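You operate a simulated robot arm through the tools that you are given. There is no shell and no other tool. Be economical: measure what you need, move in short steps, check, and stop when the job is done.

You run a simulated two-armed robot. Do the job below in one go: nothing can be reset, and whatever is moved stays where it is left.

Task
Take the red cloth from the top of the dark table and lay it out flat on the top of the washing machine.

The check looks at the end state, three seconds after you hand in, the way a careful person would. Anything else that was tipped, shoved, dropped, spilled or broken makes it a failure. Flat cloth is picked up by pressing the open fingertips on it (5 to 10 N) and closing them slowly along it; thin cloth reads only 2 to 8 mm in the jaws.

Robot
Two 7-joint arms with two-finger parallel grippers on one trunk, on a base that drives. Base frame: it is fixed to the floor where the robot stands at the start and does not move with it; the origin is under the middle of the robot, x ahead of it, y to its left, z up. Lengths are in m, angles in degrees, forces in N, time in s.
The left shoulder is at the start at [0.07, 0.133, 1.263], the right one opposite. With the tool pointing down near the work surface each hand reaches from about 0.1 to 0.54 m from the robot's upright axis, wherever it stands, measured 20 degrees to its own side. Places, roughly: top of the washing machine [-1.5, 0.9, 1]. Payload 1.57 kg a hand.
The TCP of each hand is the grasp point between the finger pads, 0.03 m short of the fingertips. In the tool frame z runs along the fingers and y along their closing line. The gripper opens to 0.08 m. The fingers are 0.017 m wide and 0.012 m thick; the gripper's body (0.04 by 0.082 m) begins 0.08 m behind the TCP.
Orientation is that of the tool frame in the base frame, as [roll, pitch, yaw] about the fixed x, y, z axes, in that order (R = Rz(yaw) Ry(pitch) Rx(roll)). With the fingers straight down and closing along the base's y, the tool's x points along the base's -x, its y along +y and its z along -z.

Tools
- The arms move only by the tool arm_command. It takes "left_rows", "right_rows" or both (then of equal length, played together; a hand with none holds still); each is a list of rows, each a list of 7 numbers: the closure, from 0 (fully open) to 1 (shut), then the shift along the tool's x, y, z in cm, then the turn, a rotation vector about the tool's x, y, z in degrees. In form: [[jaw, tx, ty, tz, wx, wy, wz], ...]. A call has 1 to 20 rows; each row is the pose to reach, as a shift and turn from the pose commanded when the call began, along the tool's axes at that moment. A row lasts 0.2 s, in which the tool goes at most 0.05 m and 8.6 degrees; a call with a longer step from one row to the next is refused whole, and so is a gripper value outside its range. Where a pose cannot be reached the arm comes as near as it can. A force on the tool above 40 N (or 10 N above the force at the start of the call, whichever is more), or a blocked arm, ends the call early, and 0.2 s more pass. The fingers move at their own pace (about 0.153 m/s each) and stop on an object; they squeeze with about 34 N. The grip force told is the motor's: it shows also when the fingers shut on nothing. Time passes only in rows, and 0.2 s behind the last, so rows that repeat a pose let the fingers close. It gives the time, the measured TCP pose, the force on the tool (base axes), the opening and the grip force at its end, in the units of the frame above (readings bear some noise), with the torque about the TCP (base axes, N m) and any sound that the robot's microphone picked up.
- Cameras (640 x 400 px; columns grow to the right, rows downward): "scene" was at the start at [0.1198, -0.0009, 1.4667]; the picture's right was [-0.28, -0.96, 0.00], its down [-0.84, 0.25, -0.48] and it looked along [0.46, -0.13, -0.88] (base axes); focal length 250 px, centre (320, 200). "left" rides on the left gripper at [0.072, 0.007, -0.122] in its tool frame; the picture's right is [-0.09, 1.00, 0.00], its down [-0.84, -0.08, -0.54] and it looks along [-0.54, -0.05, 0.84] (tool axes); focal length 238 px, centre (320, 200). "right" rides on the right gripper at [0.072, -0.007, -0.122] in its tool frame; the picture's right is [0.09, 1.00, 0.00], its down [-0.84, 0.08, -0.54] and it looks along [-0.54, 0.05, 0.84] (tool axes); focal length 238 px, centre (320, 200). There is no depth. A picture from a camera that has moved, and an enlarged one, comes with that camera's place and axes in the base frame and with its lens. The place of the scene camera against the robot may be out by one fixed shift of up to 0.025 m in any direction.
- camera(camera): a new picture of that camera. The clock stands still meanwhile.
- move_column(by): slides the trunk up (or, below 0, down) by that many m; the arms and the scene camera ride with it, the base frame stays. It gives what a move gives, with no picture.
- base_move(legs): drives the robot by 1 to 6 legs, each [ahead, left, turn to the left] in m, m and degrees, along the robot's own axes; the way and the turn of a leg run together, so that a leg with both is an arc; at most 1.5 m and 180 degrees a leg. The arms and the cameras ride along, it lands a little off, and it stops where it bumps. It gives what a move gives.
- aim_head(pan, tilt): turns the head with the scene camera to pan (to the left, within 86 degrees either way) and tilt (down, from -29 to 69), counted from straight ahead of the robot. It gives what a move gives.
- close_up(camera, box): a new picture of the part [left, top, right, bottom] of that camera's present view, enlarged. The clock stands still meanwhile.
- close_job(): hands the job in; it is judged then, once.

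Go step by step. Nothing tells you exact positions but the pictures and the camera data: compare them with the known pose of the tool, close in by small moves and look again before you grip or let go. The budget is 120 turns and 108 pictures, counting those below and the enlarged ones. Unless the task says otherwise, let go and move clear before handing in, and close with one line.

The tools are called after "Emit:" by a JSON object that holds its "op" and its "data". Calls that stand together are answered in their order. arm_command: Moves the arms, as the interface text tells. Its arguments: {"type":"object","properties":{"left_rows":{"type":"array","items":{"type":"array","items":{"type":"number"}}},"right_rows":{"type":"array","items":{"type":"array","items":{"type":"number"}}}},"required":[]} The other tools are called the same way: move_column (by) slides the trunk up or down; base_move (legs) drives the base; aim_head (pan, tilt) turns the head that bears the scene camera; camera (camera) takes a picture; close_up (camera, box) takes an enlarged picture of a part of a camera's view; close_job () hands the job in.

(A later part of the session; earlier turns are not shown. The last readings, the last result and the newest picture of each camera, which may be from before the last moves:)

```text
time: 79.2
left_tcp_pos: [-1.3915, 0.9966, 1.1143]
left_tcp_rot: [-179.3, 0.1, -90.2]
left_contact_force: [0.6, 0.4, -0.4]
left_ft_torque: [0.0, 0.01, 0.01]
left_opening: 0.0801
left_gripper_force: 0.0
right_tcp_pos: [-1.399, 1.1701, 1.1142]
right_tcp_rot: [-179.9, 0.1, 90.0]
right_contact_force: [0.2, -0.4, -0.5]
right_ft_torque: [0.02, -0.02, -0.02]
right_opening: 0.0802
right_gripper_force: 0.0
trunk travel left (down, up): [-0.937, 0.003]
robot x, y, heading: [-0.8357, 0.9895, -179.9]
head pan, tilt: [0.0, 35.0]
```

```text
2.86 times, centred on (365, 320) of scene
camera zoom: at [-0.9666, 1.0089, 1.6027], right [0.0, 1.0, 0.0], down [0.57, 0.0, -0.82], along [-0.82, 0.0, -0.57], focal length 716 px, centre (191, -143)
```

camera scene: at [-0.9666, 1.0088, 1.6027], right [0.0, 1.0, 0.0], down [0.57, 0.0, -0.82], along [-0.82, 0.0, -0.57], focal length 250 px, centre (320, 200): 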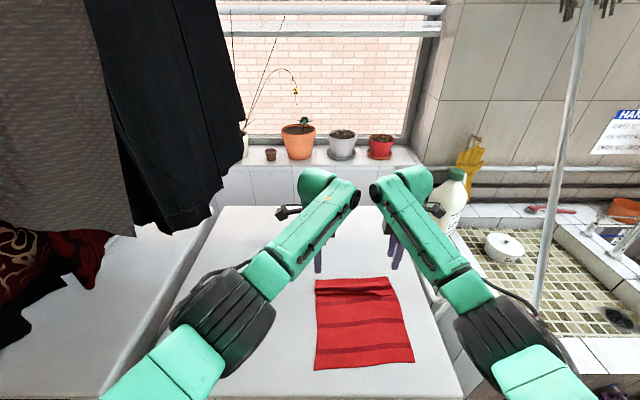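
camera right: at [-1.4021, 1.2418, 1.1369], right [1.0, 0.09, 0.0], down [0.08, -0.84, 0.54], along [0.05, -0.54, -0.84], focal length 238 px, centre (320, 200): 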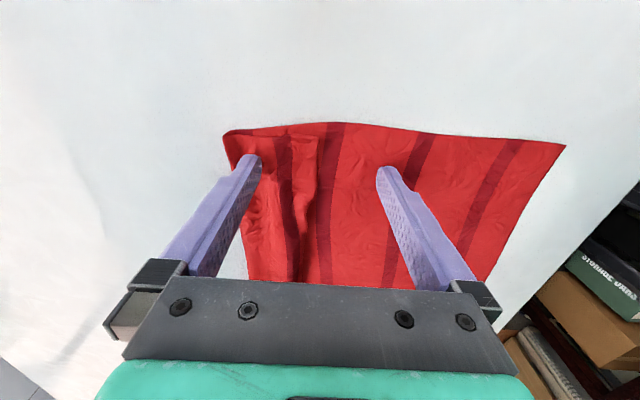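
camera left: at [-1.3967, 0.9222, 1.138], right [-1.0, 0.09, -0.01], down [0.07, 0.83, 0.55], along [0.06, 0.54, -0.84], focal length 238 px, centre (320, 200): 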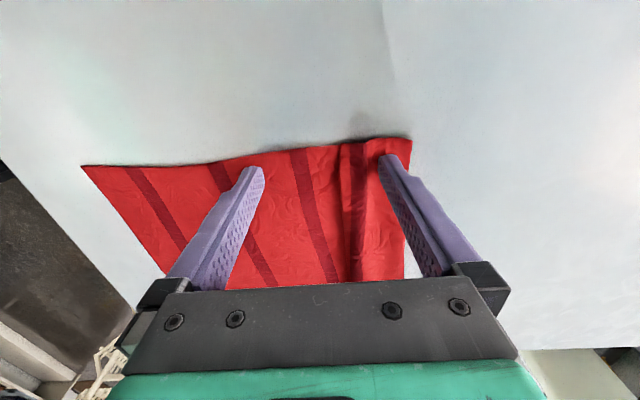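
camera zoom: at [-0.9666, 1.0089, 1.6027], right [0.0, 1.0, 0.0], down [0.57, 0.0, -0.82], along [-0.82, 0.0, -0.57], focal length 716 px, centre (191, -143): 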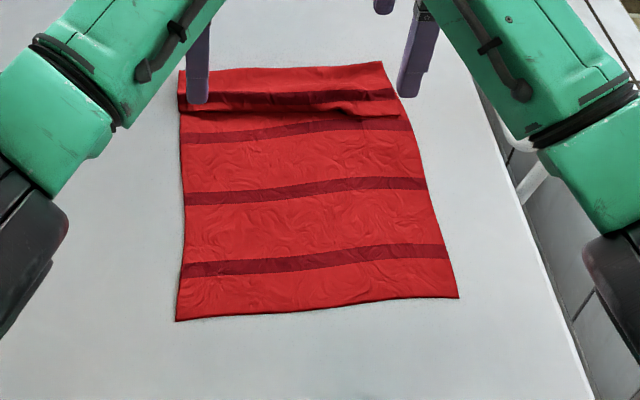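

The pleat is a Z-fold hiding about 2 cm of cloth, because the near fingers weren't loaded last time. Now I hold the flap with the far fingers while the near fingers, properly loaded with a slight tilt, draw the body back.

Emit:
{"op": "arm_command", "data": {"left_rows": [[0.25, 0, 0.8, 0, -0.5, 0, 0], [0.49, 0, 1.55, 0, -1, 0, 0], [0.49, 0, 1.55, 0, -1, 0, 0]], "right_rows": [[0.25, 0, -0.7, 0, 0.5, 0, 0], [0.49, 0, -1.3, 0, 1, 0, 0], [0.49, 0, -1.3, 0, 1, 0, 0]]}}

Emit:
{"op": "move_column", "data": {"by": -0.055}}

Emit:
{"op": "arm_command", "data": {"left_rows": [[0.49, 0, 0, 1, 0, 0, 0], [0.49, 0, 0, 2, 0, 0, 0], [0.49, 0, 0, 3, 0, 0, 0], [0.49, 0, 0, 3.5, 0, 0, 0], [0.49, 0, 0, 3.5, 0, 0, 0]], "right_rows": [[0.49, 0, 0, 1, 0, 0, 0], [0.49, 0, 0, 2, 0, 0, 0], [0.49, 0, 0, 3, 0, 0, 0], [0.49, 0, 0, 3.5, 0, 0, 0], [0.49, 0, 0, 3.5, 0, 0, 0]]}}

Emit:
{"op": "camera", "data": {"camera": "left"}}

Emit:
{"op": "camera", "data": {"camera": "right"}}

```text
time: 80.0
left_tcp_pos: [-1.4051, 0.9956, 1.1144]
left_tcp_rot: [179.7, 0.2, -90.2]
left_contact_force: [0.5, 0.2, 0.5]
left_ft_torque: [0.02, 0.02, -0.02]
left_opening: 0.0408
left_gripper_force: 0.1
right_tcp_pos: [-1.4094, 1.1709, 1.1151]
right_tcp_rot: [-179.0, 0.0, 90.2]
right_contact_force: [0.4, -0.5, -0.3]
right_ft_torque: [0.01, 0.03, 0.02]
right_opening: 0.0408
right_gripper_force: 0.1
trunk travel left (down, up): [-0.937, 0.003]
robot x, y, heading: [-0.8337, 0.99, -179.9]
head pan, tilt: [0.0, 35.0]
```

```text
time: 80.9
left_tcp_pos: [-1.4073, 0.9951, 1.0591]
left_tcp_rot: [179.9, 0.1, -90.1]
left_contact_force: [-0.1, 0.2, -0.9]
left_ft_torque: [0.01, 0.01, 0.0]
left_opening: 0.0408
left_gripper_force: 0.0
right_tcp_pos: [-1.4098, 1.1708, 1.0599]
right_tcp_rot: [-179.0, 0.0, 90.1]
right_contact_force: [-0.6, 0.1, 0.4]
right_ft_torque: [0.02, 0.0, -0.03]
right_opening: 0.0409
right_gripper_force: 0.1
trunk travel left (down, up): [-0.882, 0.058]
robot x, y, heading: [-0.8376, 0.9951, -179.8]
head pan, tilt: [0.0, 35.0]
```

```text
time: 82.1
left_tcp_pos: [-1.406, 0.9958, 1.0231]
left_tcp_rot: [179.8, 0.2, -90.1]
left_contact_force: [1.1, 0.9, -1.0]
left_ft_torque: [0.02, -0.01, -0.02]
left_opening: 0.0407
left_gripper_force: 0.0
right_tcp_pos: [-1.4112, 1.17, 1.0245]
right_tcp_rot: [-178.9, 0.0, 90.2]
right_contact_force: [-0.5, -0.4, -0.4]
right_ft_torque: [0.02, -0.01, 0.01]
right_opening: 0.0406
right_gripper_force: 0.0
trunk travel left (down, up): [-0.882, 0.058]
robot x, y, heading: [-0.8352, 0.9917, -180.0]
head pan, tilt: [0.0, 35.0]
```

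```text
52 pictures are left
camera left: at [-1.4128, 0.9231, 1.145], right [-1.0, 0.09, 0.0], down [0.08, 0.84, 0.54], along [0.05, 0.54, -0.84], focal length 238 px, centre (320, 200)
```

left: 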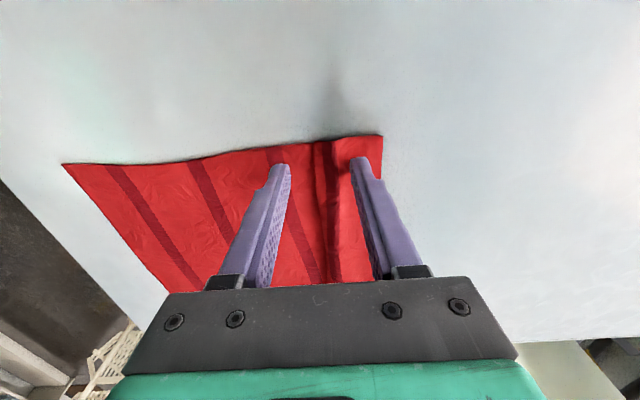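

```text
51 pictures are left
camera right: at [-1.4147, 1.243, 1.1454], right [1.0, 0.09, -0.02], down [0.09, -0.84, 0.54], along [0.04, -0.54, -0.84], focal length 238 px, centre (320, 200)
```

right: 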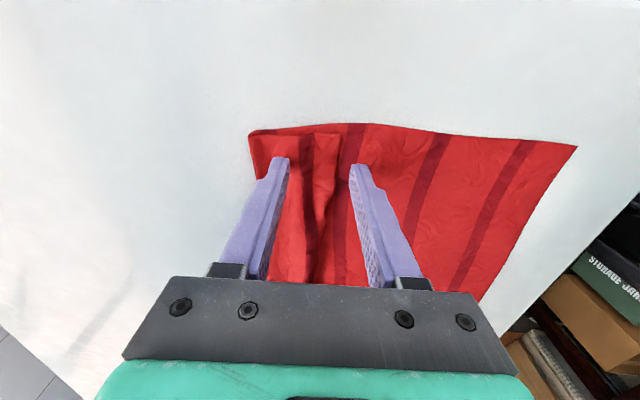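

The placement is right. Now contact.

Emit:
{"op": "arm_command", "data": {"left_rows": [[0.49, 0, 0, 0.3, 0, 0, 0], [0.49, 0, 0, 0.6, 0, 0, 0], [0.49, 0, 0, 0.75, 0, 0, 0], [0.49, 0, 0, 0.75, 0, 0, 0]], "right_rows": [[0.49, 0, 0, 0.3, 0, 0, 0], [0.49, 0, 0, 0.6, 0, 0, 0], [0.49, 0, 0, 0.85, 0, 0, 0], [0.49, 0, 0, 0.85, 0, 0, 0]]}}

Emit:
{"op": "arm_command", "data": {"left_rows": [[0.49, 0, 0, 0.1, 0, 0, 0], [0.49, 0, 0, 0.1, 0, 0, 0]], "right_rows": [[0.49, 0, 0, 0.1, 0, 0, 0], [0.49, 0, 0, 0.1, 0, 0, 0]]}}

```text
time: 83.1
left_tcp_pos: [-1.4067, 0.9961, 1.0169]
left_tcp_rot: [179.7, 0.2, -90.1]
left_contact_force: [-0.2, -0.1, 0.2]
left_ft_torque: [0.04, -0.03, -0.02]
left_opening: 0.0408
left_gripper_force: 0.0
right_tcp_pos: [-1.41, 1.1712, 1.0171]
right_tcp_rot: [-178.9, 0.0, 90.1]
right_contact_force: [-0.6, 0.5, -0.3]
right_ft_torque: [-0.04, -0.01, 0.03]
right_opening: 0.0408
right_gripper_force: 0.0
trunk travel left (down, up): [-0.882, 0.058]
robot x, y, heading: [-0.8327, 0.9937, -179.8]
head pan, tilt: [0.0, 35.0]
```

```text
time: 83.7
left_tcp_pos: [-1.406, 0.9969, 1.017]
left_tcp_rot: [179.8, 0.3, -90.1]
left_contact_force: [0.0, -0.8, 0.2]
left_ft_torque: [0.01, 0.01, 0.01]
left_opening: 0.041
left_gripper_force: 0.0
right_tcp_pos: [-1.4113, 1.1709, 1.0165]
right_tcp_rot: [-178.9, -0.1, 90.1]
right_contact_force: [-0.2, 0.7, 1.8]
right_ft_torque: [-0.02, 0.03, -0.01]
right_opening: 0.0409
right_gripper_force: 0.0
trunk travel left (down, up): [-0.882, 0.058]
robot x, y, heading: [-0.8333, 0.9932, -180.1]
head pan, tilt: [0.0, 35.0]
```

Emit:
{"op": "arm_command", "data": {"left_rows": [[0.49, 0, 0, 0.1, 0, 0, 0], [0.49, 0, 0, 0.2, 0, 0, 0], [0.49, 0, 0, 0.2, 0, 0, 0]], "right_rows": [[0.49, 0, 0, 0.1, 0, 0, 0], [0.49, 0, 0, 0.15, 0, 0, 0], [0.49, 0, 0, 0.15, 0, 0, 0]]}}

```text
time: 84.5
left_tcp_pos: [-1.4048, 0.9964, 1.0158]
left_tcp_rot: [179.6, 0.1, -90.3]
left_contact_force: [-2.1, 1.8, 11.1]
left_ft_torque: [-0.06, 0.28, -0.03]
left_opening: 0.0419
left_gripper_force: 0.6
right_tcp_pos: [-1.4097, 1.1692, 1.0152]
right_tcp_rot: [-178.9, 0.0, 90.1]
right_contact_force: [-1.4, -0.2, 6.2]
right_ft_torque: [0.02, -0.04, -0.05]
right_opening: 0.0401
right_gripper_force: 0.1
trunk travel left (down, up): [-0.882, 0.058]
robot x, y, heading: [-0.8362, 0.9938, -180.0]
head pan, tilt: [0.0, 35.0]
```

The right hand is balanced, while the left still loads only its far finger. I tilt the left a little more.

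Emit:
{"op": "arm_command", "data": {"left_rows": [[0.49, 0, 0, 0, -0.7, 0, 0], [0.49, 0, 0, 0, -1.5, 0, 0], [0.49, 0, 0, 0, -1.5, 0, 0]], "right_rows": [[0.49, 0, 0, 0.05, 0, 0, 0], [0.49, 0, 0, 0.05, 0, 0, 0], [0.49, 0, 0, 0.05, 0, 0, 0]]}}

```text
time: 85.3
left_tcp_pos: [-1.403, 0.9955, 1.0161]
left_tcp_rot: [178.1, 0.2, -90.0]
left_contact_force: [-0.3, 2.5, 18.2]
left_ft_torque: [-0.02, -0.49, 0.04]
left_opening: 0.04
left_gripper_force: 0.0
right_tcp_pos: [-1.4063, 1.1695, 1.0161]
right_tcp_rot: [-178.8, 0.0, 90.2]
right_contact_force: [-1.5, -0.8, 7.4]
right_ft_torque: [-0.01, -0.13, 0.0]
right_opening: 0.0399
right_gripper_force: 0.0
trunk travel left (down, up): [-0.882, 0.058]
robot x, y, heading: [-0.8345, 0.9896, -179.8]
head pan, tilt: [0.0, 35.0]
```

Emit:
{"op": "arm_command", "data": {"left_rows": [[0.49, 0, 0, 0, 0.7, 0, 0], [0.49, 0, 0, 0, 0.7, 0, 0], [0.49, 0, 0, 0, 0.7, 0, 0]], "right_rows": [[0.49, 0, 0, 0.05, -0.2, 0, 0], [0.49, 0, 0, 0.05, -0.2, 0, 0], [0.49, 0, 0, 0.05, -0.2, 0, 0]]}}

```text
time: 86.1
left_tcp_pos: [-1.4024, 0.9933, 1.0168]
left_tcp_rot: [178.8, 0.1, -90.1]
left_contact_force: [-1.3, 0.6, 8.4]
left_ft_torque: [-0.02, -0.1, -0.01]
left_opening: 0.0399
left_gripper_force: 0.2
right_tcp_pos: [-1.4086, 1.17, 1.0155]
right_tcp_rot: [-178.8, -0.1, 90.0]
right_contact_force: [1.6, 0.2, 16.2]
right_ft_torque: [0.0, -0.32, -0.05]
right_opening: 0.0403
right_gripper_force: 0.1
trunk travel left (down, up): [-0.882, 0.058]
robot x, y, heading: [-0.833, 0.992, -179.9]
head pan, tilt: [0.0, 35.0]
```

Both are roughly balanced. I hold the far fingers still and draw the near fingers back while opening.

Emit:
{"op": "arm_command", "data": {"left_rows": [[0.49, 0, 0, 0.02, 0.1, 0, 0], [0.455, 0, -0.14, 0.02, 0.1, 0, 0], [0.42, 0, -0.28, 0.02, 0.1, 0, 0], [0.385, 0, -0.42, 0.02, 0.1, 0, 0], [0.35, 0, -0.56, 0.02, 0.1, 0, 0], [0.315, 0, -0.7, 0.02, 0.1, 0, 0], [0.28, 0, -0.84, 0.02, 0.1, 0, 0], [0.245, 0, -0.98, 0.02, 0.1, 0, 0], [0.21, 0, -1.12, 0.02, 0.1, 0, 0], [0.175, 0, -1.26, 0.02, 0.1, 0, 0], [0.14, 0, -1.4, 0.02, 0.1, 0, 0], [0.14, 0, -1.4, 0.02, 0.1, 0, 0]], "right_rows": [[0.49, 0, 0, -0.03, -0.35, 0, 0], [0.455, 0, 0.14, -0.03, -0.35, 0, 0], [0.42, 0, 0.28, -0.03, -0.35, 0, 0], [0.385, 0, 0.42, -0.03, -0.35, 0, 0], [0.35, 0, 0.56, -0.03, -0.35, 0, 0], [0.315, 0, 0.7, -0.03, -0.35, 0, 0], [0.28, 0, 0.84, -0.03, -0.35, 0, 0], [0.245, 0, 0.98, -0.03, -0.35, 0, 0], [0.21, 0, 1.12, -0.03, -0.35, 0, 0], [0.175, 0, 1.26, -0.03, -0.35, 0, 0], [0.14, 0, 1.4, -0.03, -0.35, 0, 0], [0.14, 0, 1.4, -0.03, -0.35, 0, 0]]}}

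Emit:
{"op": "camera", "data": {"camera": "left"}}

Emit:
{"op": "camera", "data": {"camera": "right"}}

```text
time: 88.7
left_tcp_pos: [-1.3899, 0.9943, 1.016]
left_tcp_rot: [178.9, 0.2, -90.1]
left_contact_force: [-6.6, 0.4, 23.7]
left_ft_torque: [-0.16, -0.83, -0.04]
left_opening: 0.0639
left_gripper_force: 0.0
right_tcp_pos: [-1.3941, 1.1696, 1.0157]
right_tcp_rot: [-179.3, -0.1, 90.2]
right_contact_force: [-3.3, -0.9, 15.9]
right_ft_torque: [0.03, -0.12, 0.01]
right_opening: 0.0617
right_gripper_force: 0.0
trunk travel left (down, up): [-0.882, 0.058]
robot x, y, heading: [-0.8358, 0.9901, -180.1]
head pan, tilt: [0.0, 35.0]
```

```text
50 pictures are left
camera left: at [-1.3938, 0.9225, 1.1375], right [-1.0, 0.09, 0.02], down [0.09, 0.83, 0.54], along [0.03, 0.54, -0.84], focal length 238 px, centre (320, 200)
```

left: 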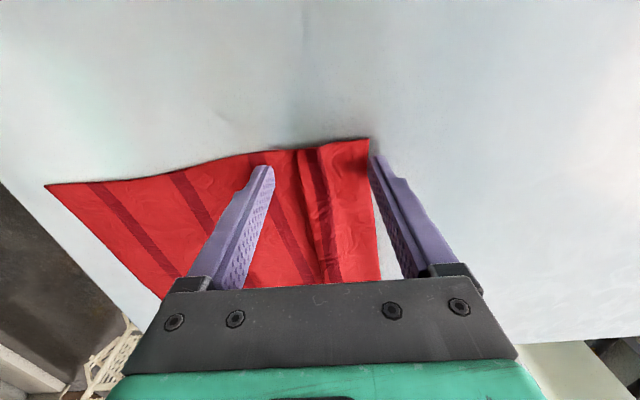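

```text
49 pictures are left
camera right: at [-1.3989, 1.2421, 1.1367], right [1.0, 0.09, -0.01], down [0.09, -0.84, 0.54], along [0.04, -0.54, -0.84], focal length 238 px, centre (320, 200)
```

right: 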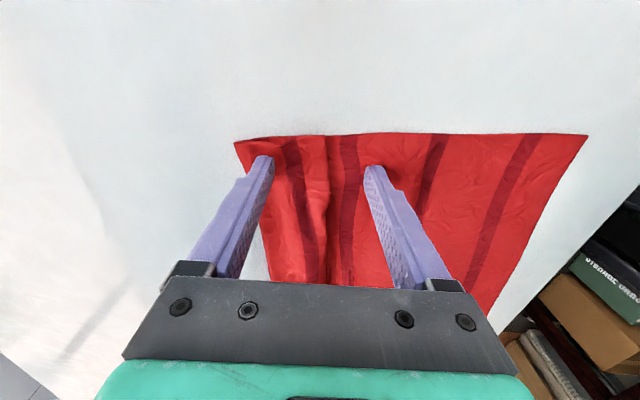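

The right side opened up well; the left just slid back. I lift and reassess.

Emit:
{"op": "arm_command", "data": {"left_rows": [[0.14, 0, 0, -0.3, 0, 0, 0], [0.14, 0, 0, -1.5, 0.5, 0, 0], [0.14, 0, 0, -3, 0.8, 0, 0], [0.14, 0, 0, -4.5, 0.8, 0, 0], [0.14, 0, 0, -4.5, 0.8, 0, 0]], "right_rows": [[0.14, 0, 0, -0.3, 0, 0, 0], [0.14, 0, 0, -1.5, 0, 0, 0], [0.14, 0, 0, -3, 0, 0, 0], [0.14, 0, 0, -4.5, 0, 0, 0], [0.14, 0, 0, -4.5, 0, 0, 0]]}}

Emit:
{"op": "move_column", "data": {"by": 0.055}}

Emit:
{"op": "close_up", "data": {"camera": "right", "box": [220, 80, 420, 290]}}

Emit:
{"op": "close_up", "data": {"camera": "left", "box": [240, 80, 440, 290]}}

Emit:
{"op": "close_up", "data": {"camera": "scene", "box": [290, 250, 440, 390]}}

```text
time: 89.9
left_tcp_pos: [-1.3924, 0.9948, 1.0583]
left_tcp_rot: [179.9, 0.3, -90.1]
left_contact_force: [0.1, 0.3, -0.4]
left_ft_torque: [-0.01, -0.02, -0.03]
left_opening: 0.0688
left_gripper_force: 0.1
right_tcp_pos: [-1.3972, 1.1714, 1.0568]
right_tcp_rot: [-179.6, 0.1, 90.1]
right_contact_force: [-0.6, -0.2, 0.2]
right_ft_torque: [0.0, -0.04, 0.0]
right_opening: 0.069
right_gripper_force: 0.0
trunk travel left (down, up): [-0.882, 0.058]
robot x, y, heading: [-0.8329, 0.9935, -179.7]
head pan, tilt: [0.0, 35.0]
```

```text
time: 90.9
left_tcp_pos: [-1.392, 0.9953, 1.1137]
left_tcp_rot: [179.8, 0.2, -90.1]
left_contact_force: [0.4, -0.4, -1.0]
left_ft_torque: [0.01, 0.01, -0.01]
left_opening: 0.0689
left_gripper_force: 0.1
right_tcp_pos: [-1.3983, 1.1712, 1.1128]
right_tcp_rot: [-179.6, 0.0, 90.1]
right_contact_force: [-0.4, -0.4, 0.1]
right_ft_torque: [-0.03, 0.03, -0.01]
right_opening: 0.0688
right_gripper_force: 0.0
trunk travel left (down, up): [-0.937, 0.003]
robot x, y, heading: [-0.8344, 0.9876, -179.9]
head pan, tilt: [0.0, 35.0]
```

```text
1.90 times, centred on (320, 185) of right
camera zoom: at [-1.4026, 1.2437, 1.2342], right [1.0, 0.09, -0.01], down [0.08, -0.84, 0.54], along [0.04, -0.54, -0.84], focal length 454 px, centre (320, 229)
```

zoom: 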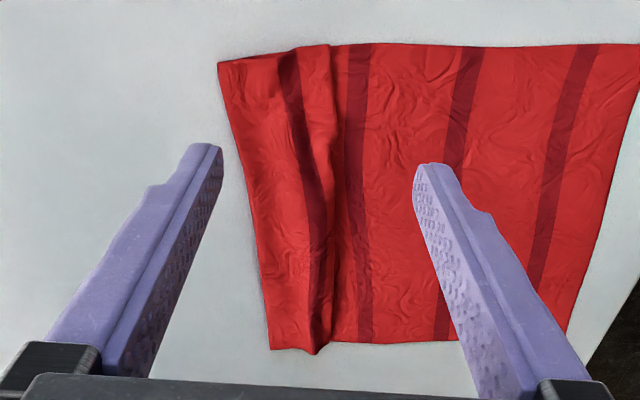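

```text
1.90 times, centred on (340, 185) of left
camera zoom: at [-1.399, 0.9221, 1.2352], right [-1.0, 0.09, 0.0], down [0.08, 0.84, 0.54], along [0.05, 0.54, -0.84], focal length 454 px, centre (282, 229)
```

zoom: 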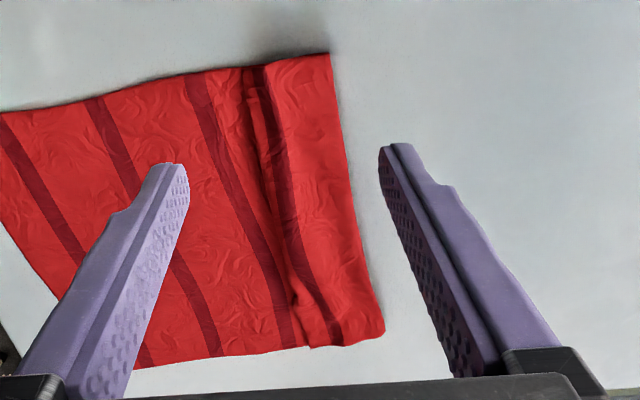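

```text
2.86 times, centred on (365, 320) of scene
camera zoom: at [-0.9664, 1.0089, 1.6027], right [0.0, 1.0, 0.0], down [0.57, 0.0, -0.82], along [-0.82, 0.0, -0.57], focal length 716 px, centre (191, -143)
```

zoom: 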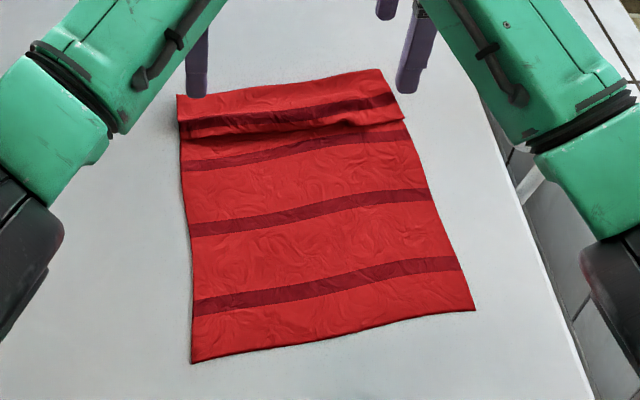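

The Z-fold is still there, as straddling doesn't load both sides reliably. New approach: the right hand (fingers closed) pins the far flap near the right corner while the left hand presses the body just before the fold and drags it back.

Emit:
{"op": "arm_command", "data": {"left_rows": [[0.4, -1.6, -1, 0, 0, 0, 0], [0.7, -3.2, -2, 0, 0, 0, 0], [1, -4.8, -3, 0, 0, 0, 0], [1, -6.4, -3.7, 0, 0, 0, 0], [1, -8, -3.7, 0, 0, 0, 0], [1, -8, -3.7, 0, 0, 0, 0]], "right_rows": [[0.4, 0.2, -1, 0, 0, 0, 0], [0.7, 0.4, -2, 0, 0, 0, 0], [1, 0.7, -3, 0, 0, 0, 0], [1, 0.7, -3.9, 0, 0, 0, 0], [1, 0.7, -3.9, 0, 0, 0, 0], [1, 0.7, -3.9, 0, 0, 0, 0]]}}

Emit:
{"op": "move_column", "data": {"by": -0.055}}

Emit:
{"op": "arm_command", "data": {"left_rows": [[1, 0, 0, 1, 0, 0, 0], [1, 0, 0, 2, 0, 0, 0], [1, 0, 0, 2.8, 0, 0, 0], [1, 0, 0, 2.8, 0, 0, 0]], "right_rows": [[1, 0, 0, 1, 0, 0, 0], [1, 0, 0, 2, 0, 0, 0], [1, 0, 0, 2.8, 0, 0, 0], [1, 0, 0, 2.8, 0, 0, 0]]}}

Emit:
{"op": "camera", "data": {"camera": "left"}}

Emit:
{"op": "camera", "data": {"camera": "right"}}

```text
time: 92.3
left_tcp_pos: [-1.3585, 1.0661, 1.1129]
left_tcp_rot: [180.0, 0.2, -89.0]
left_contact_force: [0.0, 0.4, 0.6]
left_ft_torque: [0.04, 0.0, 0.0]
left_opening: 0.0
left_gripper_force: 21.0
right_tcp_pos: [-1.4358, 1.1894, 1.1112]
right_tcp_rot: [-179.9, -0.4, 89.0]
right_contact_force: [-0.3, 0.1, -0.6]
right_ft_torque: [-0.02, -0.01, 0.0]
right_opening: 0.0
right_gripper_force: 21.2
trunk travel left (down, up): [-0.937, 0.003]
robot x, y, heading: [-0.8377, 0.9898, -179.9]
head pan, tilt: [0.0, 35.0]
```

```text
time: 93.2
left_tcp_pos: [-1.3579, 1.0666, 1.0572]
left_tcp_rot: [-180.0, 0.3, -89.2]
left_contact_force: [0.8, -0.2, -0.1]
left_ft_torque: [-0.02, -0.02, 0.0]
left_opening: 0.0002
left_gripper_force: 21.6
right_tcp_pos: [-1.4346, 1.1905, 1.0561]
right_tcp_rot: [-180.0, -0.4, 88.8]
right_contact_force: [0.2, 0.0, 0.3]
right_ft_torque: [0.0, -0.01, -0.02]
right_opening: 0.0
right_gripper_force: 21.0
trunk travel left (down, up): [-0.882, 0.058]
robot x, y, heading: [-0.8371, 0.9946, -179.8]
head pan, tilt: [0.0, 35.0]
```

```text
time: 94.2
left_tcp_pos: [-1.3593, 1.0665, 1.032]
left_tcp_rot: [179.8, 0.4, -89.3]
left_contact_force: [0.7, 0.0, 0.9]
left_ft_torque: [-0.04, 0.03, 0.0]
left_opening: 0.0
left_gripper_force: 21.7
right_tcp_pos: [-1.4339, 1.1937, 1.0238]
right_tcp_rot: [179.6, -0.8, 88.4]
right_contact_force: [0.0, 0.5, 0.3]
right_ft_torque: [0.0, -0.03, -0.01]
right_opening: 0.0001
right_gripper_force: 20.6
trunk travel left (down, up): [-0.882, 0.058]
robot x, y, heading: [-0.8347, 0.9927, -180.2]
head pan, tilt: [0.0, 35.0]
```

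```text
45 pictures are left
camera left: at [-1.3645, 0.9944, 1.153], right [-1.0, 0.08, 0.0], down [0.07, 0.84, 0.55], along [0.04, 0.54, -0.84], focal length 238 px, centre (320, 200)
```

left: 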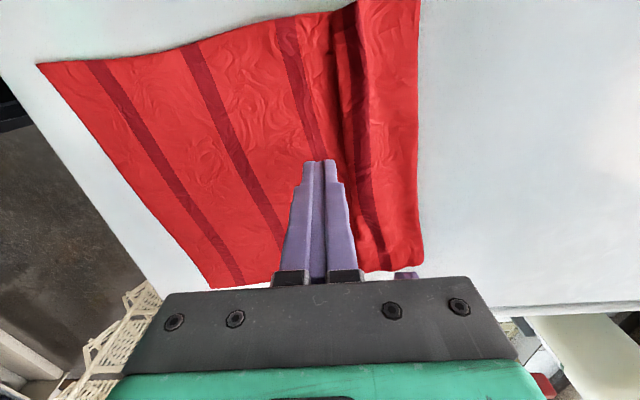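

```text
44 pictures are left
camera right: at [-1.4389, 1.2651, 1.146], right [1.0, 0.07, 0.01], down [0.05, -0.84, 0.53], along [0.04, -0.53, -0.85], focal length 238 px, centre (320, 200)
```

right: 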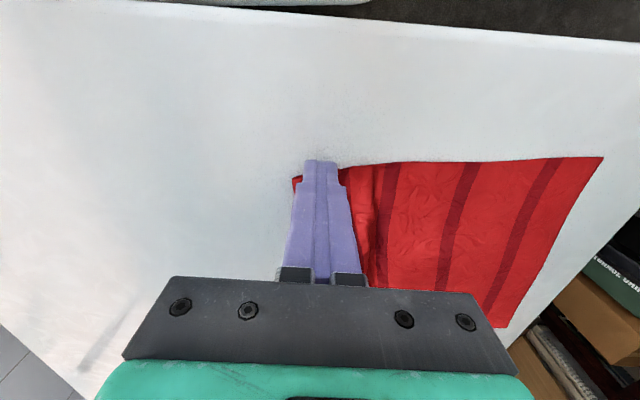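

The wrists touch at this spacing and push the hands apart. I widen the spacing.

Emit:
{"op": "arm_command", "data": {"left_rows": [[1, 1.2, 0, 0, 0, 0, 0], [1, 2.4, 0, 0, 0, 0, 0], [1, 3.8, 0, 0, 0, 0, 0], [1, 3.8, 0, 0, 0, 0, 0]], "right_rows": [[1, 0, 0, 0, 0, 0, 0], [1, 0, 0, 0, 0, 0, 0], [1, -0.5, 0, 0, 0, 0, 0], [1, -0.5, 0, 0, 0, 0, 0]]}}

```text
time: 95.2
left_tcp_pos: [-1.3537, 1.0359, 1.0308]
left_tcp_rot: [-180.0, 0.1, -90.2]
left_contact_force: [0.2, 0.1, 0.1]
left_ft_torque: [0.0, -0.01, -0.03]
left_opening: 0.0001
left_gripper_force: 21.3
right_tcp_pos: [-1.4368, 1.1721, 1.0306]
right_tcp_rot: [-179.5, 0.0, 90.2]
right_contact_force: [0.0, 1.2, -0.5]
right_ft_torque: [-0.01, 0.0, -0.01]
right_opening: 0.0001
right_gripper_force: 21.3
trunk travel left (down, up): [-0.882, 0.058]
robot x, y, heading: [-0.8406, 0.9954, -179.9]
head pan, tilt: [0.0, 35.0]
```

Emit:
{"op": "arm_command", "data": {"left_rows": [[1, 0, 0, 0.6, 0, 0, 0], [1, 0, 0, 1.2, 0, 0, 0], [1, 0, 0, 1.4, 0, 0, 0], [1, 0, 0, 1.4, 0, 0, 0]], "right_rows": [[1, 0, 0, 0.6, 0, 0, 0], [1, 0, 0, 1.2, 0, 0, 0], [1, 0, 0, 1.5, 0, 0, 0], [1, 0, 0, 1.5, 0, 0, 0]]}}

Emit:
{"op": "arm_command", "data": {"left_rows": [[1, 0, 0, 0.1, 0, 0, 0], [1, 0, 0, 0.1, 0, 0, 0]], "right_rows": [[1, 0, 0, 0.1, 0, 0, 0], [1, 0, 0, 0.1, 0, 0, 0]]}}

```text
time: 96.2
left_tcp_pos: [-1.3519, 1.0367, 1.0177]
left_tcp_rot: [179.9, 0.2, -90.0]
left_contact_force: [0.4, -0.3, -0.1]
left_ft_torque: [-0.01, -0.01, 0.0]
left_opening: 0.0002
left_gripper_force: 21.6
right_tcp_pos: [-1.4375, 1.1724, 1.0172]
right_tcp_rot: [-179.4, 0.1, 90.1]
right_contact_force: [-0.4, 0.0, 6.6]
right_ft_torque: [0.07, -0.01, 0.01]
right_opening: 0.0
right_gripper_force: 21.7
trunk travel left (down, up): [-0.882, 0.058]
robot x, y, heading: [-0.8358, 0.9894, -180.0]
head pan, tilt: [0.0, 35.0]
```

```text
time: 96.8
left_tcp_pos: [-1.3518, 1.0363, 1.0174]
left_tcp_rot: [179.9, 0.2, -90.1]
left_contact_force: [0.3, 0.0, 0.1]
left_ft_torque: [0.02, 0.01, -0.02]
left_opening: 0.0
left_gripper_force: 21.3
right_tcp_pos: [-1.4375, 1.1714, 1.0161]
right_tcp_rot: [-179.3, -0.1, 90.1]
right_contact_force: [-3.2, 1.7, 15.6]
right_ft_torque: [0.13, 0.08, 0.01]
right_opening: 0.0
right_gripper_force: 20.8
trunk travel left (down, up): [-0.882, 0.058]
robot x, y, heading: [-0.8364, 0.99, -180.0]
head pan, tilt: [0.0, 35.0]
```

Right pins at 15 N. The left goes down to about 8 N and then drags back 2.5 cm.

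Emit:
{"op": "arm_command", "data": {"left_rows": [[1, 0, 0, 0.1, 0, 0, 0], [1, 0, 0, 0.2, 0, 0, 0], [1, 0, 0, 0.2, 0, 0, 0]]}}

Emit:
{"op": "arm_command", "data": {"left_rows": [[1, 0, 0, 0.03, 0, 0, 0], [1, 0, -0.3, 0.03, 0, 0, 0], [1, 0, -0.6, 0.03, 0, 0, 0], [1, 0, -0.9, 0.03, 0, 0, 0], [1, 0, -1.2, 0.03, 0, 0, 0], [1, 0, -1.5, 0.03, 0, 0, 0], [1, 0, -1.8, 0.03, 0, 0, 0], [1, 0, -2.1, 0.03, 0, 0, 0], [1, 0, -2.4, 0.03, 0, 0, 0], [1, 0, -2.4, 0.03, 0, 0, 0]]}}

Emit:
{"op": "camera", "data": {"camera": "left"}}

Emit:
{"op": "camera", "data": {"camera": "right"}}

```text
time: 97.6
left_tcp_pos: [-1.3514, 1.0351, 1.0157]
left_tcp_rot: [179.8, 0.4, -90.1]
left_contact_force: [-0.4, -0.4, 0.3]
left_ft_torque: [0.0, 0.01, 0.0]
left_opening: 0.0
left_gripper_force: 21.0
right_tcp_pos: [-1.437, 1.1716, 1.015]
right_tcp_rot: [-179.3, -0.1, 90.2]
right_contact_force: [-4.2, 2.1, 19.9]
right_ft_torque: [0.19, 0.07, 0.03]
right_opening: 0.0
right_gripper_force: 21.0
trunk travel left (down, up): [-0.882, 0.058]
robot x, y, heading: [-0.8375, 0.9891, -179.9]
head pan, tilt: [0.0, 35.0]
```

```text
time: 99.8
left_tcp_pos: [-1.3269, 1.0371, 1.0151]
left_tcp_rot: [179.6, 0.3, -90.1]
left_contact_force: [-3.1, 2.0, 13.2]
left_ft_torque: [0.02, 0.08, 0.02]
left_opening: 0.0002
left_gripper_force: 21.4
right_tcp_pos: [-1.4339, 1.1705, 1.0161]
right_tcp_rot: [-179.4, -0.1, 90.1]
right_contact_force: [-4.3, -0.9, 18.5]
right_ft_torque: [0.11, 0.05, 0.05]
right_opening: 0.0001
right_gripper_force: 21.0
trunk travel left (down, up): [-0.882, 0.058]
robot x, y, heading: [-0.8339, 0.9913, -179.8]
head pan, tilt: [0.0, 35.0]
```

```text
43 pictures are left
camera left: at [-1.3331, 0.9634, 1.1365], right [-1.0, 0.09, 0.01], down [0.08, 0.83, 0.55], along [0.05, 0.54, -0.84], focal length 238 px, centre (320, 200)
```

left: 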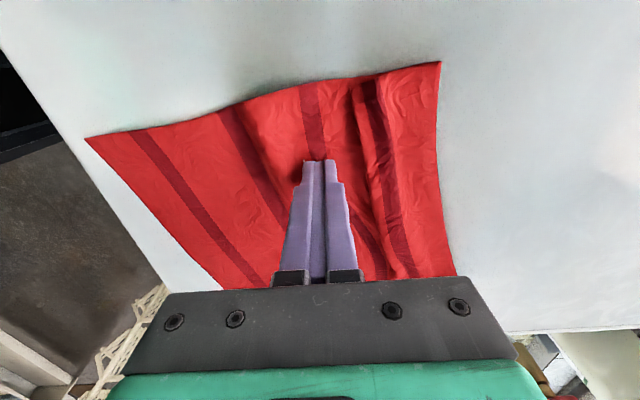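

```text
42 pictures are left
camera right: at [-1.439, 1.2437, 1.1371], right [1.0, 0.09, -0.01], down [0.09, -0.84, 0.54], along [0.04, -0.54, -0.84], focal length 238 px, centre (320, 200)
```

right: 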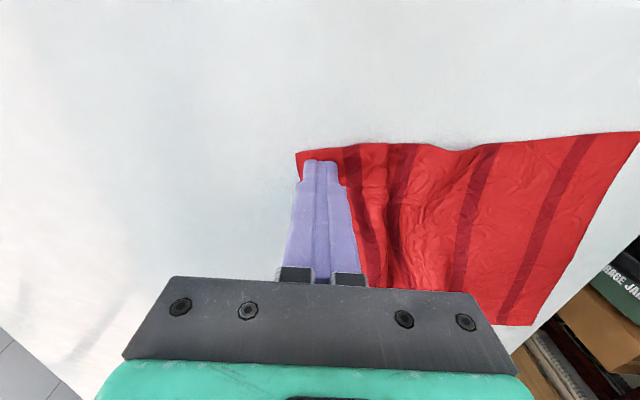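

The body is being drawn out. I lift both and look before doing the mirror move.

Emit:
{"op": "arm_command", "data": {"left_rows": [[1, 0, 0, -0.5, 0, 0, 0], [1, 0, 0, -2, 0, 0, 0], [1, 0, 0, -4, 0, 0, 0], [1, 1.5, 0, -6, 0, 0, 0], [1, 3, 0, -6, 0, 0, 0], [1, 3, 0, -6, 0, 0, 0]], "right_rows": [[1, 0, 0, -0.5, 0, 0, 0], [1, 0, 0, -2, 0, 0, 0], [1, 0, 0, -4, 0, 0, 0], [1, 0, 0, -6, 0, 0, 0], [1, 0, 0, -6, 0, 0, 0], [1, 0, 0, -6, 0, 0, 0]]}}

Emit:
{"op": "close_up", "data": {"camera": "scene", "box": [280, 230, 440, 390]}}

Emit:
{"op": "camera", "data": {"camera": "left"}}

Emit:
{"op": "camera", "data": {"camera": "right"}}

```text
time: 101.2
left_tcp_pos: [-1.3285, 1.0093, 1.0737]
left_tcp_rot: [179.9, 0.1, -90.1]
left_contact_force: [-0.2, 0.2, 0.1]
left_ft_torque: [-0.01, 0.02, 0.01]
left_opening: 0.0001
left_gripper_force: 20.7
right_tcp_pos: [-1.4349, 1.1717, 1.0738]
right_tcp_rot: [-179.5, 0.1, 90.0]
right_contact_force: [-0.7, 0.7, 0.4]
right_ft_torque: [0.01, 0.02, -0.02]
right_opening: 0.0
right_gripper_force: 21.7
trunk travel left (down, up): [-0.882, 0.058]
robot x, y, heading: [-0.8342, 0.9923, -180.0]
head pan, tilt: [0.0, 35.0]
```

```text
2.50 times, centred on (360, 310) of scene
camera zoom: at [-0.9655, 1.0102, 1.5478], right [0.0, 1.0, 0.0], down [0.57, 0.0, -0.82], along [-0.82, 0.0, -0.57], focal length 626 px, centre (220, -75)
```

zoom: 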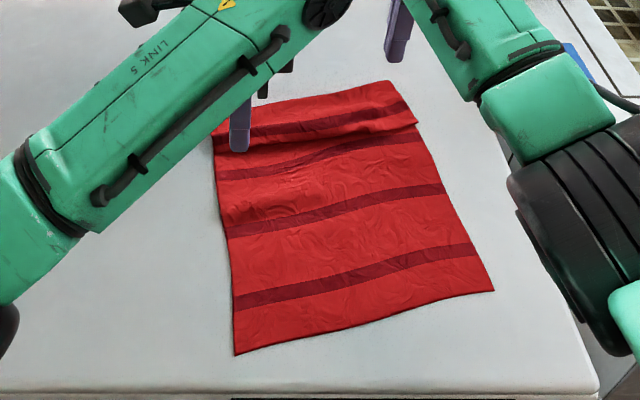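

```text
40 pictures are left
camera left: at [-1.3355, 0.9366, 1.1945], right [-1.0, 0.09, 0.0], down [0.08, 0.84, 0.54], along [0.05, 0.54, -0.84], focal length 238 px, centre (320, 200)
```

left: 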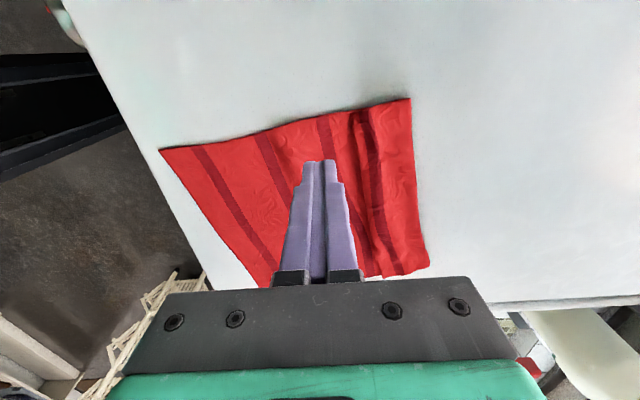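

```text
39 pictures are left
camera right: at [-1.44, 1.2456, 1.1946], right [1.0, 0.09, -0.01], down [0.08, -0.84, 0.54], along [0.04, -0.54, -0.84], focal length 238 px, centre (320, 200)
```

right: 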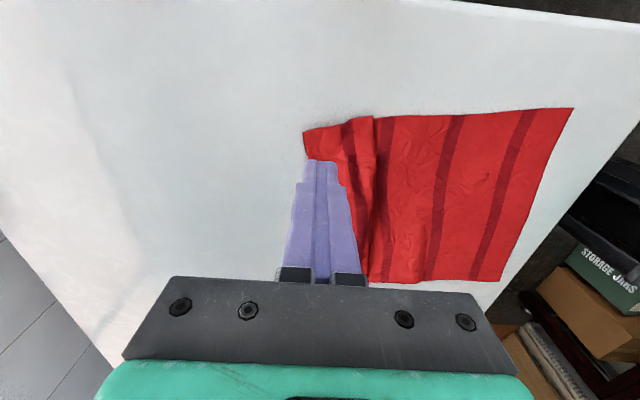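

The pleat is smaller but still present. A better way is to pinch the far flap near its edge with a small opening, lift so the fold falls out, and lay it forward again. I check base clearance to the machine first.

Emit:
{"op": "aim_head", "data": {"pan": 0, "tilt": 69}}

Emit:
{"op": "camera", "data": {"camera": "scene"}}

```text
time: 102.2
left_tcp_pos: [-1.3289, 1.0083, 1.0728]
left_tcp_rot: [179.9, 0.2, -90.1]
left_contact_force: [0.0, 0.0, -0.5]
left_ft_torque: [-0.02, 0.01, 0.02]
left_opening: 0.0002
left_gripper_force: 21.3
right_tcp_pos: [-1.4363, 1.1709, 1.0727]
right_tcp_rot: [-179.7, 0.1, 90.1]
right_contact_force: [0.3, -0.6, -0.3]
right_ft_torque: [0.0, 0.04, 0.02]
right_opening: 0.0
right_gripper_force: 21.4
trunk travel left (down, up): [-0.882, 0.058]
robot x, y, heading: [-0.8337, 0.9912, -179.8]
head pan, tilt: [0.0, 68.8]
```

```text
38 pictures are left
camera scene: at [-0.9342, 1.0087, 1.5041], right [0.0, 1.0, 0.0], down [0.93, 0.0, -0.36], along [-0.36, 0.0, -0.93], focal length 250 px, centre (320, 200)
```

scene: 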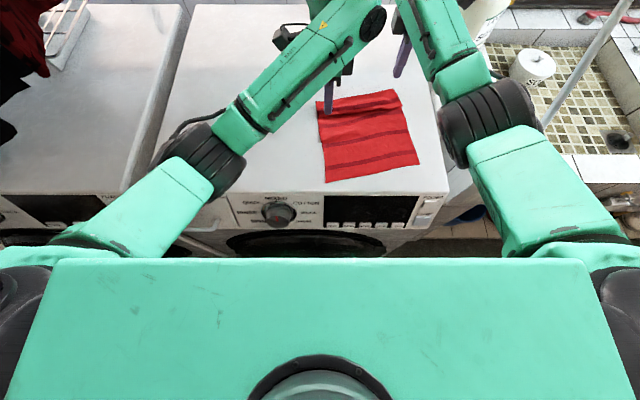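

There is room, but I can gain reach by tilting the tools instead of driving. I place the fingers, open 14 mm, right at the far edge of the flap: left at x -1.388, right at -1.435.

Emit:
{"op": "arm_command", "data": {"left_rows": [[0.9, 0.5, 1.5, 0, 0, 0, 0], [0.82, 1, 3, 0, 0, 0, 0], [0.82, 1.6, 4.5, 0, 0, 0, 0], [0.82, 1.6, 5.9, 1, 0, 0, 0], [0.82, 1.6, 5.9, 2.5, 0, 0, 0], [0.82, 1.6, 5.9, 4.2, 0, 0, 0], [0.82, 1.6, 5.9, 4.2, 0, 0, 0]], "right_rows": [[0.9, 0, 0, 0, 0, 0, 0], [0.82, 0, 0, 0, 0, 0, 0], [0.82, 0, 0, 0, 0, 0, 0], [0.82, 0, 0, 1, 0, 0, 0], [0.82, 0, 0, 2.5, 0, 0, 0], [0.82, 0, 0, 4.2, 0, 0, 0], [0.82, 0, 0, 4.2, 0, 0, 0]]}}

Emit:
{"op": "close_up", "data": {"camera": "left", "box": [240, 80, 440, 290]}}

Emit:
{"op": "close_up", "data": {"camera": "right", "box": [220, 80, 420, 290]}}

```text
time: 103.8
left_tcp_pos: [-1.3881, 0.9898, 1.0304]
left_tcp_rot: [179.9, 0.1, -90.1]
left_contact_force: [1.0, -0.1, -0.3]
left_ft_torque: [-0.04, -0.03, 0.02]
left_opening: 0.0143
left_gripper_force: 0.0
right_tcp_pos: [-1.4361, 1.1716, 1.0325]
right_tcp_rot: [-179.6, 0.0, 90.1]
right_contact_force: [-0.1, 0.4, 0.0]
right_ft_torque: [0.03, 0.02, 0.0]
right_opening: 0.0143
right_gripper_force: 0.1
trunk travel left (down, up): [-0.882, 0.058]
robot x, y, heading: [-0.8318, 0.9918, -179.9]
head pan, tilt: [0.0, 68.8]
```

```text
1.90 times, centred on (340, 185) of left
camera zoom: at [-1.3955, 0.9176, 1.1519], right [-1.0, 0.09, 0.0], down [0.08, 0.84, 0.54], along [0.05, 0.54, -0.84], focal length 454 px, centre (282, 229)
```

zoom: 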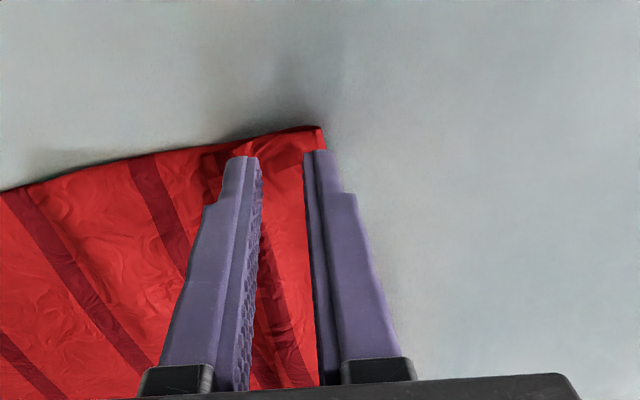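

```text
1.90 times, centred on (320, 185) of right
camera zoom: at [-1.4424, 1.2445, 1.1536], right [1.0, 0.09, -0.01], down [0.08, -0.84, 0.54], along [0.04, -0.54, -0.84], focal length 454 px, centre (320, 229)
```

zoom: 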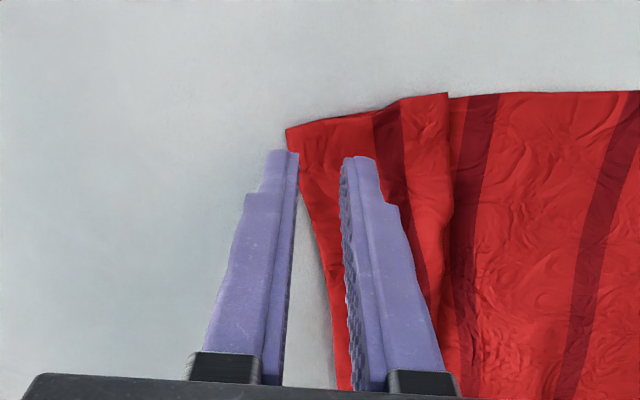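

Close, but the far fingers are slightly past the edge. I shift the right back 6 mm and the left 3 mm, then go down to contact.

Emit:
{"op": "arm_command", "data": {"left_rows": [[0.82, 0, -0.3, 0.4, 0, 0, 0], [0.82, 0, -0.3, 0.9, 0, 0, 0], [0.82, 0, -0.3, 1.35, 0, 0, 0], [0.82, 0, -0.3, 1.35, 0, 0, 0]], "right_rows": [[0.82, 0, 0.6, 0.5, 0, 0, 0], [0.82, 0, 0.6, 1, 0, 0, 0], [0.82, 0, 0.6, 1.5, 0, 0, 0], [0.82, 0, 0.6, 1.5, 0, 0, 0]]}}

Emit:
{"op": "arm_command", "data": {"left_rows": [[0.82, 0, 0, 0.1, 0, 0, 0], [0.82, 0, 0, 0.15, 0, 0, 0], [0.82, 0, 0, 0.15, 0, 0, 0]], "right_rows": [[0.82, 0, 0, 0.1, 0, 0, 0], [0.82, 0, 0, 0.15, 0, 0, 0], [0.82, 0, 0, 0.15, 0, 0, 0]]}}

```text
time: 104.8
left_tcp_pos: [-1.3858, 0.9892, 1.0176]
left_tcp_rot: [179.9, 0.2, -90.1]
left_contact_force: [-0.3, 0.2, 1.1]
left_ft_torque: [-0.01, 0.02, 0.02]
left_opening: 0.0144
left_gripper_force: 0.0
right_tcp_pos: [-1.4297, 1.1734, 1.0173]
right_tcp_rot: [-179.5, 0.0, 90.2]
right_contact_force: [0.5, 0.0, 0.0]
right_ft_torque: [-0.02, -0.01, 0.0]
right_opening: 0.0142
right_gripper_force: 0.1
trunk travel left (down, up): [-0.882, 0.058]
robot x, y, heading: [-0.835, 0.9881, -179.9]
head pan, tilt: [0.0, 68.8]
```

```text
time: 105.6
left_tcp_pos: [-1.3858, 0.9902, 1.0171]
left_tcp_rot: [179.7, 0.2, -90.1]
left_contact_force: [-0.4, -0.5, 3.6]
left_ft_torque: [-0.02, 0.01, -0.01]
left_opening: 0.0142
left_gripper_force: 0.1
right_tcp_pos: [-1.4297, 1.1715, 1.0154]
right_tcp_rot: [-179.4, 0.0, 90.0]
right_contact_force: [-0.7, 0.6, 6.3]
right_ft_torque: [0.06, 0.01, 0.0]
right_opening: 0.0141
right_gripper_force: 0.1
trunk travel left (down, up): [-0.882, 0.058]
robot x, y, heading: [-0.8359, 0.9935, -179.7]
head pan, tilt: [0.0, 68.8]
```

Now I press to about 8 N and close slowly.

Emit:
{"op": "arm_command", "data": {"left_rows": [[0.82, 0, 0, 0.06, 0, 0, 0], [0.85, 0, 0, 0.06, 0, 0, 0], [0.88, 0, 0, 0.06, 0, 0, 0], [0.91, 0, 0, 0.06, 0, 0, 0], [0.94, 0, 0, 0.06, 0, 0, 0], [0.97, 0, 0, 0.06, 0, 0, 0], [1, 0, 0, 0.06, 0, 0, 0], [1, 0, 0, 0.06, 0, 0, 0]], "right_rows": [[0.82, 0, 0, 0.04, 0, 0, 0], [0.85, 0, 0, 0.04, 0, 0, 0], [0.88, 0, 0, 0.04, 0, 0, 0], [0.91, 0, 0, 0.04, 0, 0, 0], [0.94, 0, 0, 0.04, 0, 0, 0], [0.97, 0, 0, 0.04, 0, 0, 0], [1, 0, 0, 0.04, 0, 0, 0], [1, 0, 0, 0.04, 0, 0, 0]]}}

Emit:
{"op": "close_up", "data": {"camera": "left", "box": [240, 80, 440, 290]}}

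Emit:
{"op": "close_up", "data": {"camera": "right", "box": [220, 80, 420, 290]}}

```text
time: 107.4
left_tcp_pos: [-1.3853, 0.99, 1.0166]
left_tcp_rot: [179.8, 0.2, -90.0]
left_contact_force: [-1.1, 0.4, 1.7]
left_ft_torque: [0.03, 0.0, 0.01]
left_opening: 0.0001
left_gripper_force: 21.6
right_tcp_pos: [-1.4292, 1.1728, 1.0154]
right_tcp_rot: [-179.4, -0.2, 90.1]
right_contact_force: [-0.8, -0.9, 8.1]
right_ft_torque: [0.03, 0.02, -0.02]
right_opening: 0.0012
right_gripper_force: 23.5
trunk travel left (down, up): [-0.882, 0.058]
robot x, y, heading: [-0.8373, 0.9915, -180.2]
head pan, tilt: [0.0, 68.8]
```

```text
1.90 times, centred on (340, 185) of left
camera zoom: at [-1.3916, 0.9174, 1.138], right [-1.0, 0.09, 0.0], down [0.08, 0.83, 0.54], along [0.05, 0.54, -0.84], focal length 454 px, centre (282, 229)
```

zoom: 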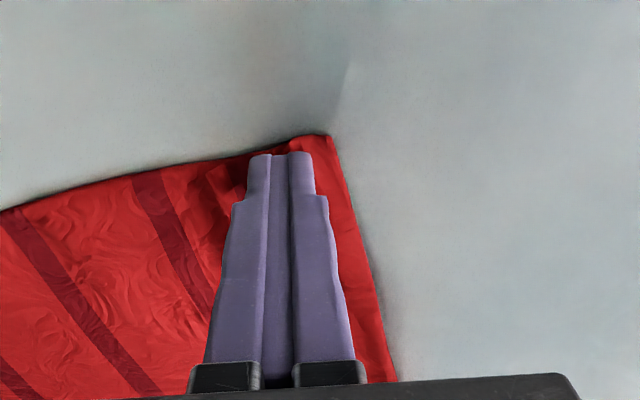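

```text
1.90 times, centred on (320, 185) of right
camera zoom: at [-1.4341, 1.2444, 1.1373], right [1.0, 0.09, -0.01], down [0.08, -0.84, 0.54], along [0.04, -0.54, -0.84], focal length 454 px, centre (320, 229)
```

zoom: 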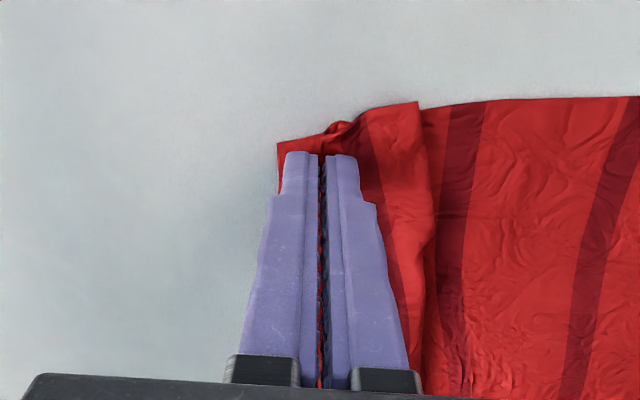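

The right has pinched the cloth; the left missed from too little pressure. I retry the left with a slightly larger opening and more force.

Emit:
{"op": "arm_command", "data": {"left_rows": [[1, 0, 0, -0.4, 0, 0, 0], [0.74, 0, 0.3, -0.4, 0, 0, 0], [0.74, 0, 0.3, -0.4, 0, 0, 0], [0.74, 0, 0.3, 0, 0, 0, 0], [0.74, 0, 0.3, 0.06, 0, 0, 0], [0.74, 0, 0.3, 0.06, 0, 0, 0]]}}

Emit:
{"op": "arm_command", "data": {"left_rows": [[0.74, 0, 0, 0.04, 0, 0, 0], [0.74, 0, 0, 0.04, 0, 0, 0]]}}

```text
time: 108.8
left_tcp_pos: [-1.3864, 0.9896, 1.0165]
left_tcp_rot: [179.7, 0.3, -90.2]
left_contact_force: [-0.8, -1.0, 6.0]
left_ft_torque: [-0.01, -0.1, -0.01]
left_opening: 0.0202
left_gripper_force: 0.1
right_tcp_pos: [-1.4296, 1.1716, 1.0169]
right_tcp_rot: [-179.3, -0.1, 90.1]
right_contact_force: [-1.5, 0.0, 7.9]
right_ft_torque: [0.06, 0.04, 0.01]
right_opening: 0.0013
right_gripper_force: 22.9
trunk travel left (down, up): [-0.882, 0.058]
robot x, y, heading: [-0.8328, 0.9934, -180.0]
head pan, tilt: [0.0, 68.8]
```

```text
time: 109.4
left_tcp_pos: [-1.3863, 0.9905, 1.0161]
left_tcp_rot: [179.7, 0.3, -90.1]
left_contact_force: [-3.1, -0.5, 9.5]
left_ft_torque: [0.01, -0.08, 0.01]
left_opening: 0.0197
left_gripper_force: 0.0
right_tcp_pos: [-1.4287, 1.1712, 1.0164]
right_tcp_rot: [-179.4, -0.1, 90.2]
right_contact_force: [-0.6, -0.2, 6.6]
right_ft_torque: [0.04, 0.02, 0.01]
right_opening: 0.0012
right_gripper_force: 23.1
trunk travel left (down, up): [-0.882, 0.058]
robot x, y, heading: [-0.8362, 0.9917, -180.2]
head pan, tilt: [0.0, 68.8]
```

Emit:
{"op": "arm_command", "data": {"left_rows": [[0.74, 0, 0, 0.03, 0.5, 0, 0], [0.77, 0, 0, 0.03, 0.5, 0, 0], [0.8, 0, 0, 0.03, 0.5, 0, 0], [0.83, 0, 0, 0.03, 0.5, 0, 0], [0.86, 0, 0, 0.03, 0.5, 0, 0], [0.89, 0, 0, 0.03, 0.5, 0, 0], [0.92, 0, 0, 0.03, 0.5, 0, 0], [0.95, 0, 0, 0.03, 0.5, 0, 0], [0.98, 0, 0, 0.03, 0.5, 0, 0], [1, 0, 0, 0.03, 0.5, 0, 0], [1, 0, 0, 0.03, 0.5, 0, 0]]}}

Emit:
{"op": "close_up", "data": {"camera": "left", "box": [240, 80, 440, 290]}}

```text
time: 111.8
left_tcp_pos: [-1.3858, 0.9896, 1.0167]
left_tcp_rot: [-179.9, 0.2, -90.1]
left_contact_force: [1.2, 0.7, 13.5]
left_ft_torque: [0.03, -0.03, 0.0]
left_opening: 0.0019
left_gripper_force: 23.8
right_tcp_pos: [-1.4283, 1.1722, 1.0161]
right_tcp_rot: [-179.4, 0.0, 90.2]
right_contact_force: [0.0, -1.1, 2.8]
right_ft_torque: [-0.01, 0.05, -0.02]
right_opening: 0.0012
right_gripper_force: 23.2
trunk travel left (down, up): [-0.882, 0.058]
robot x, y, heading: [-0.8346, 0.9893, -179.9]
head pan, tilt: [0.0, 68.8]
```

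```text
1.90 times, centred on (340, 185) of left
camera zoom: at [-1.3938, 0.9176, 1.1376], right [-1.0, 0.09, 0.0], down [0.08, 0.83, 0.54], along [0.05, 0.54, -0.84], focal length 454 px, centre (282, 229)
```

zoom: 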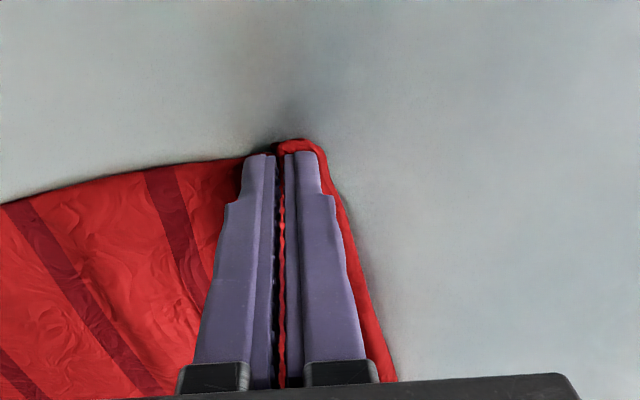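

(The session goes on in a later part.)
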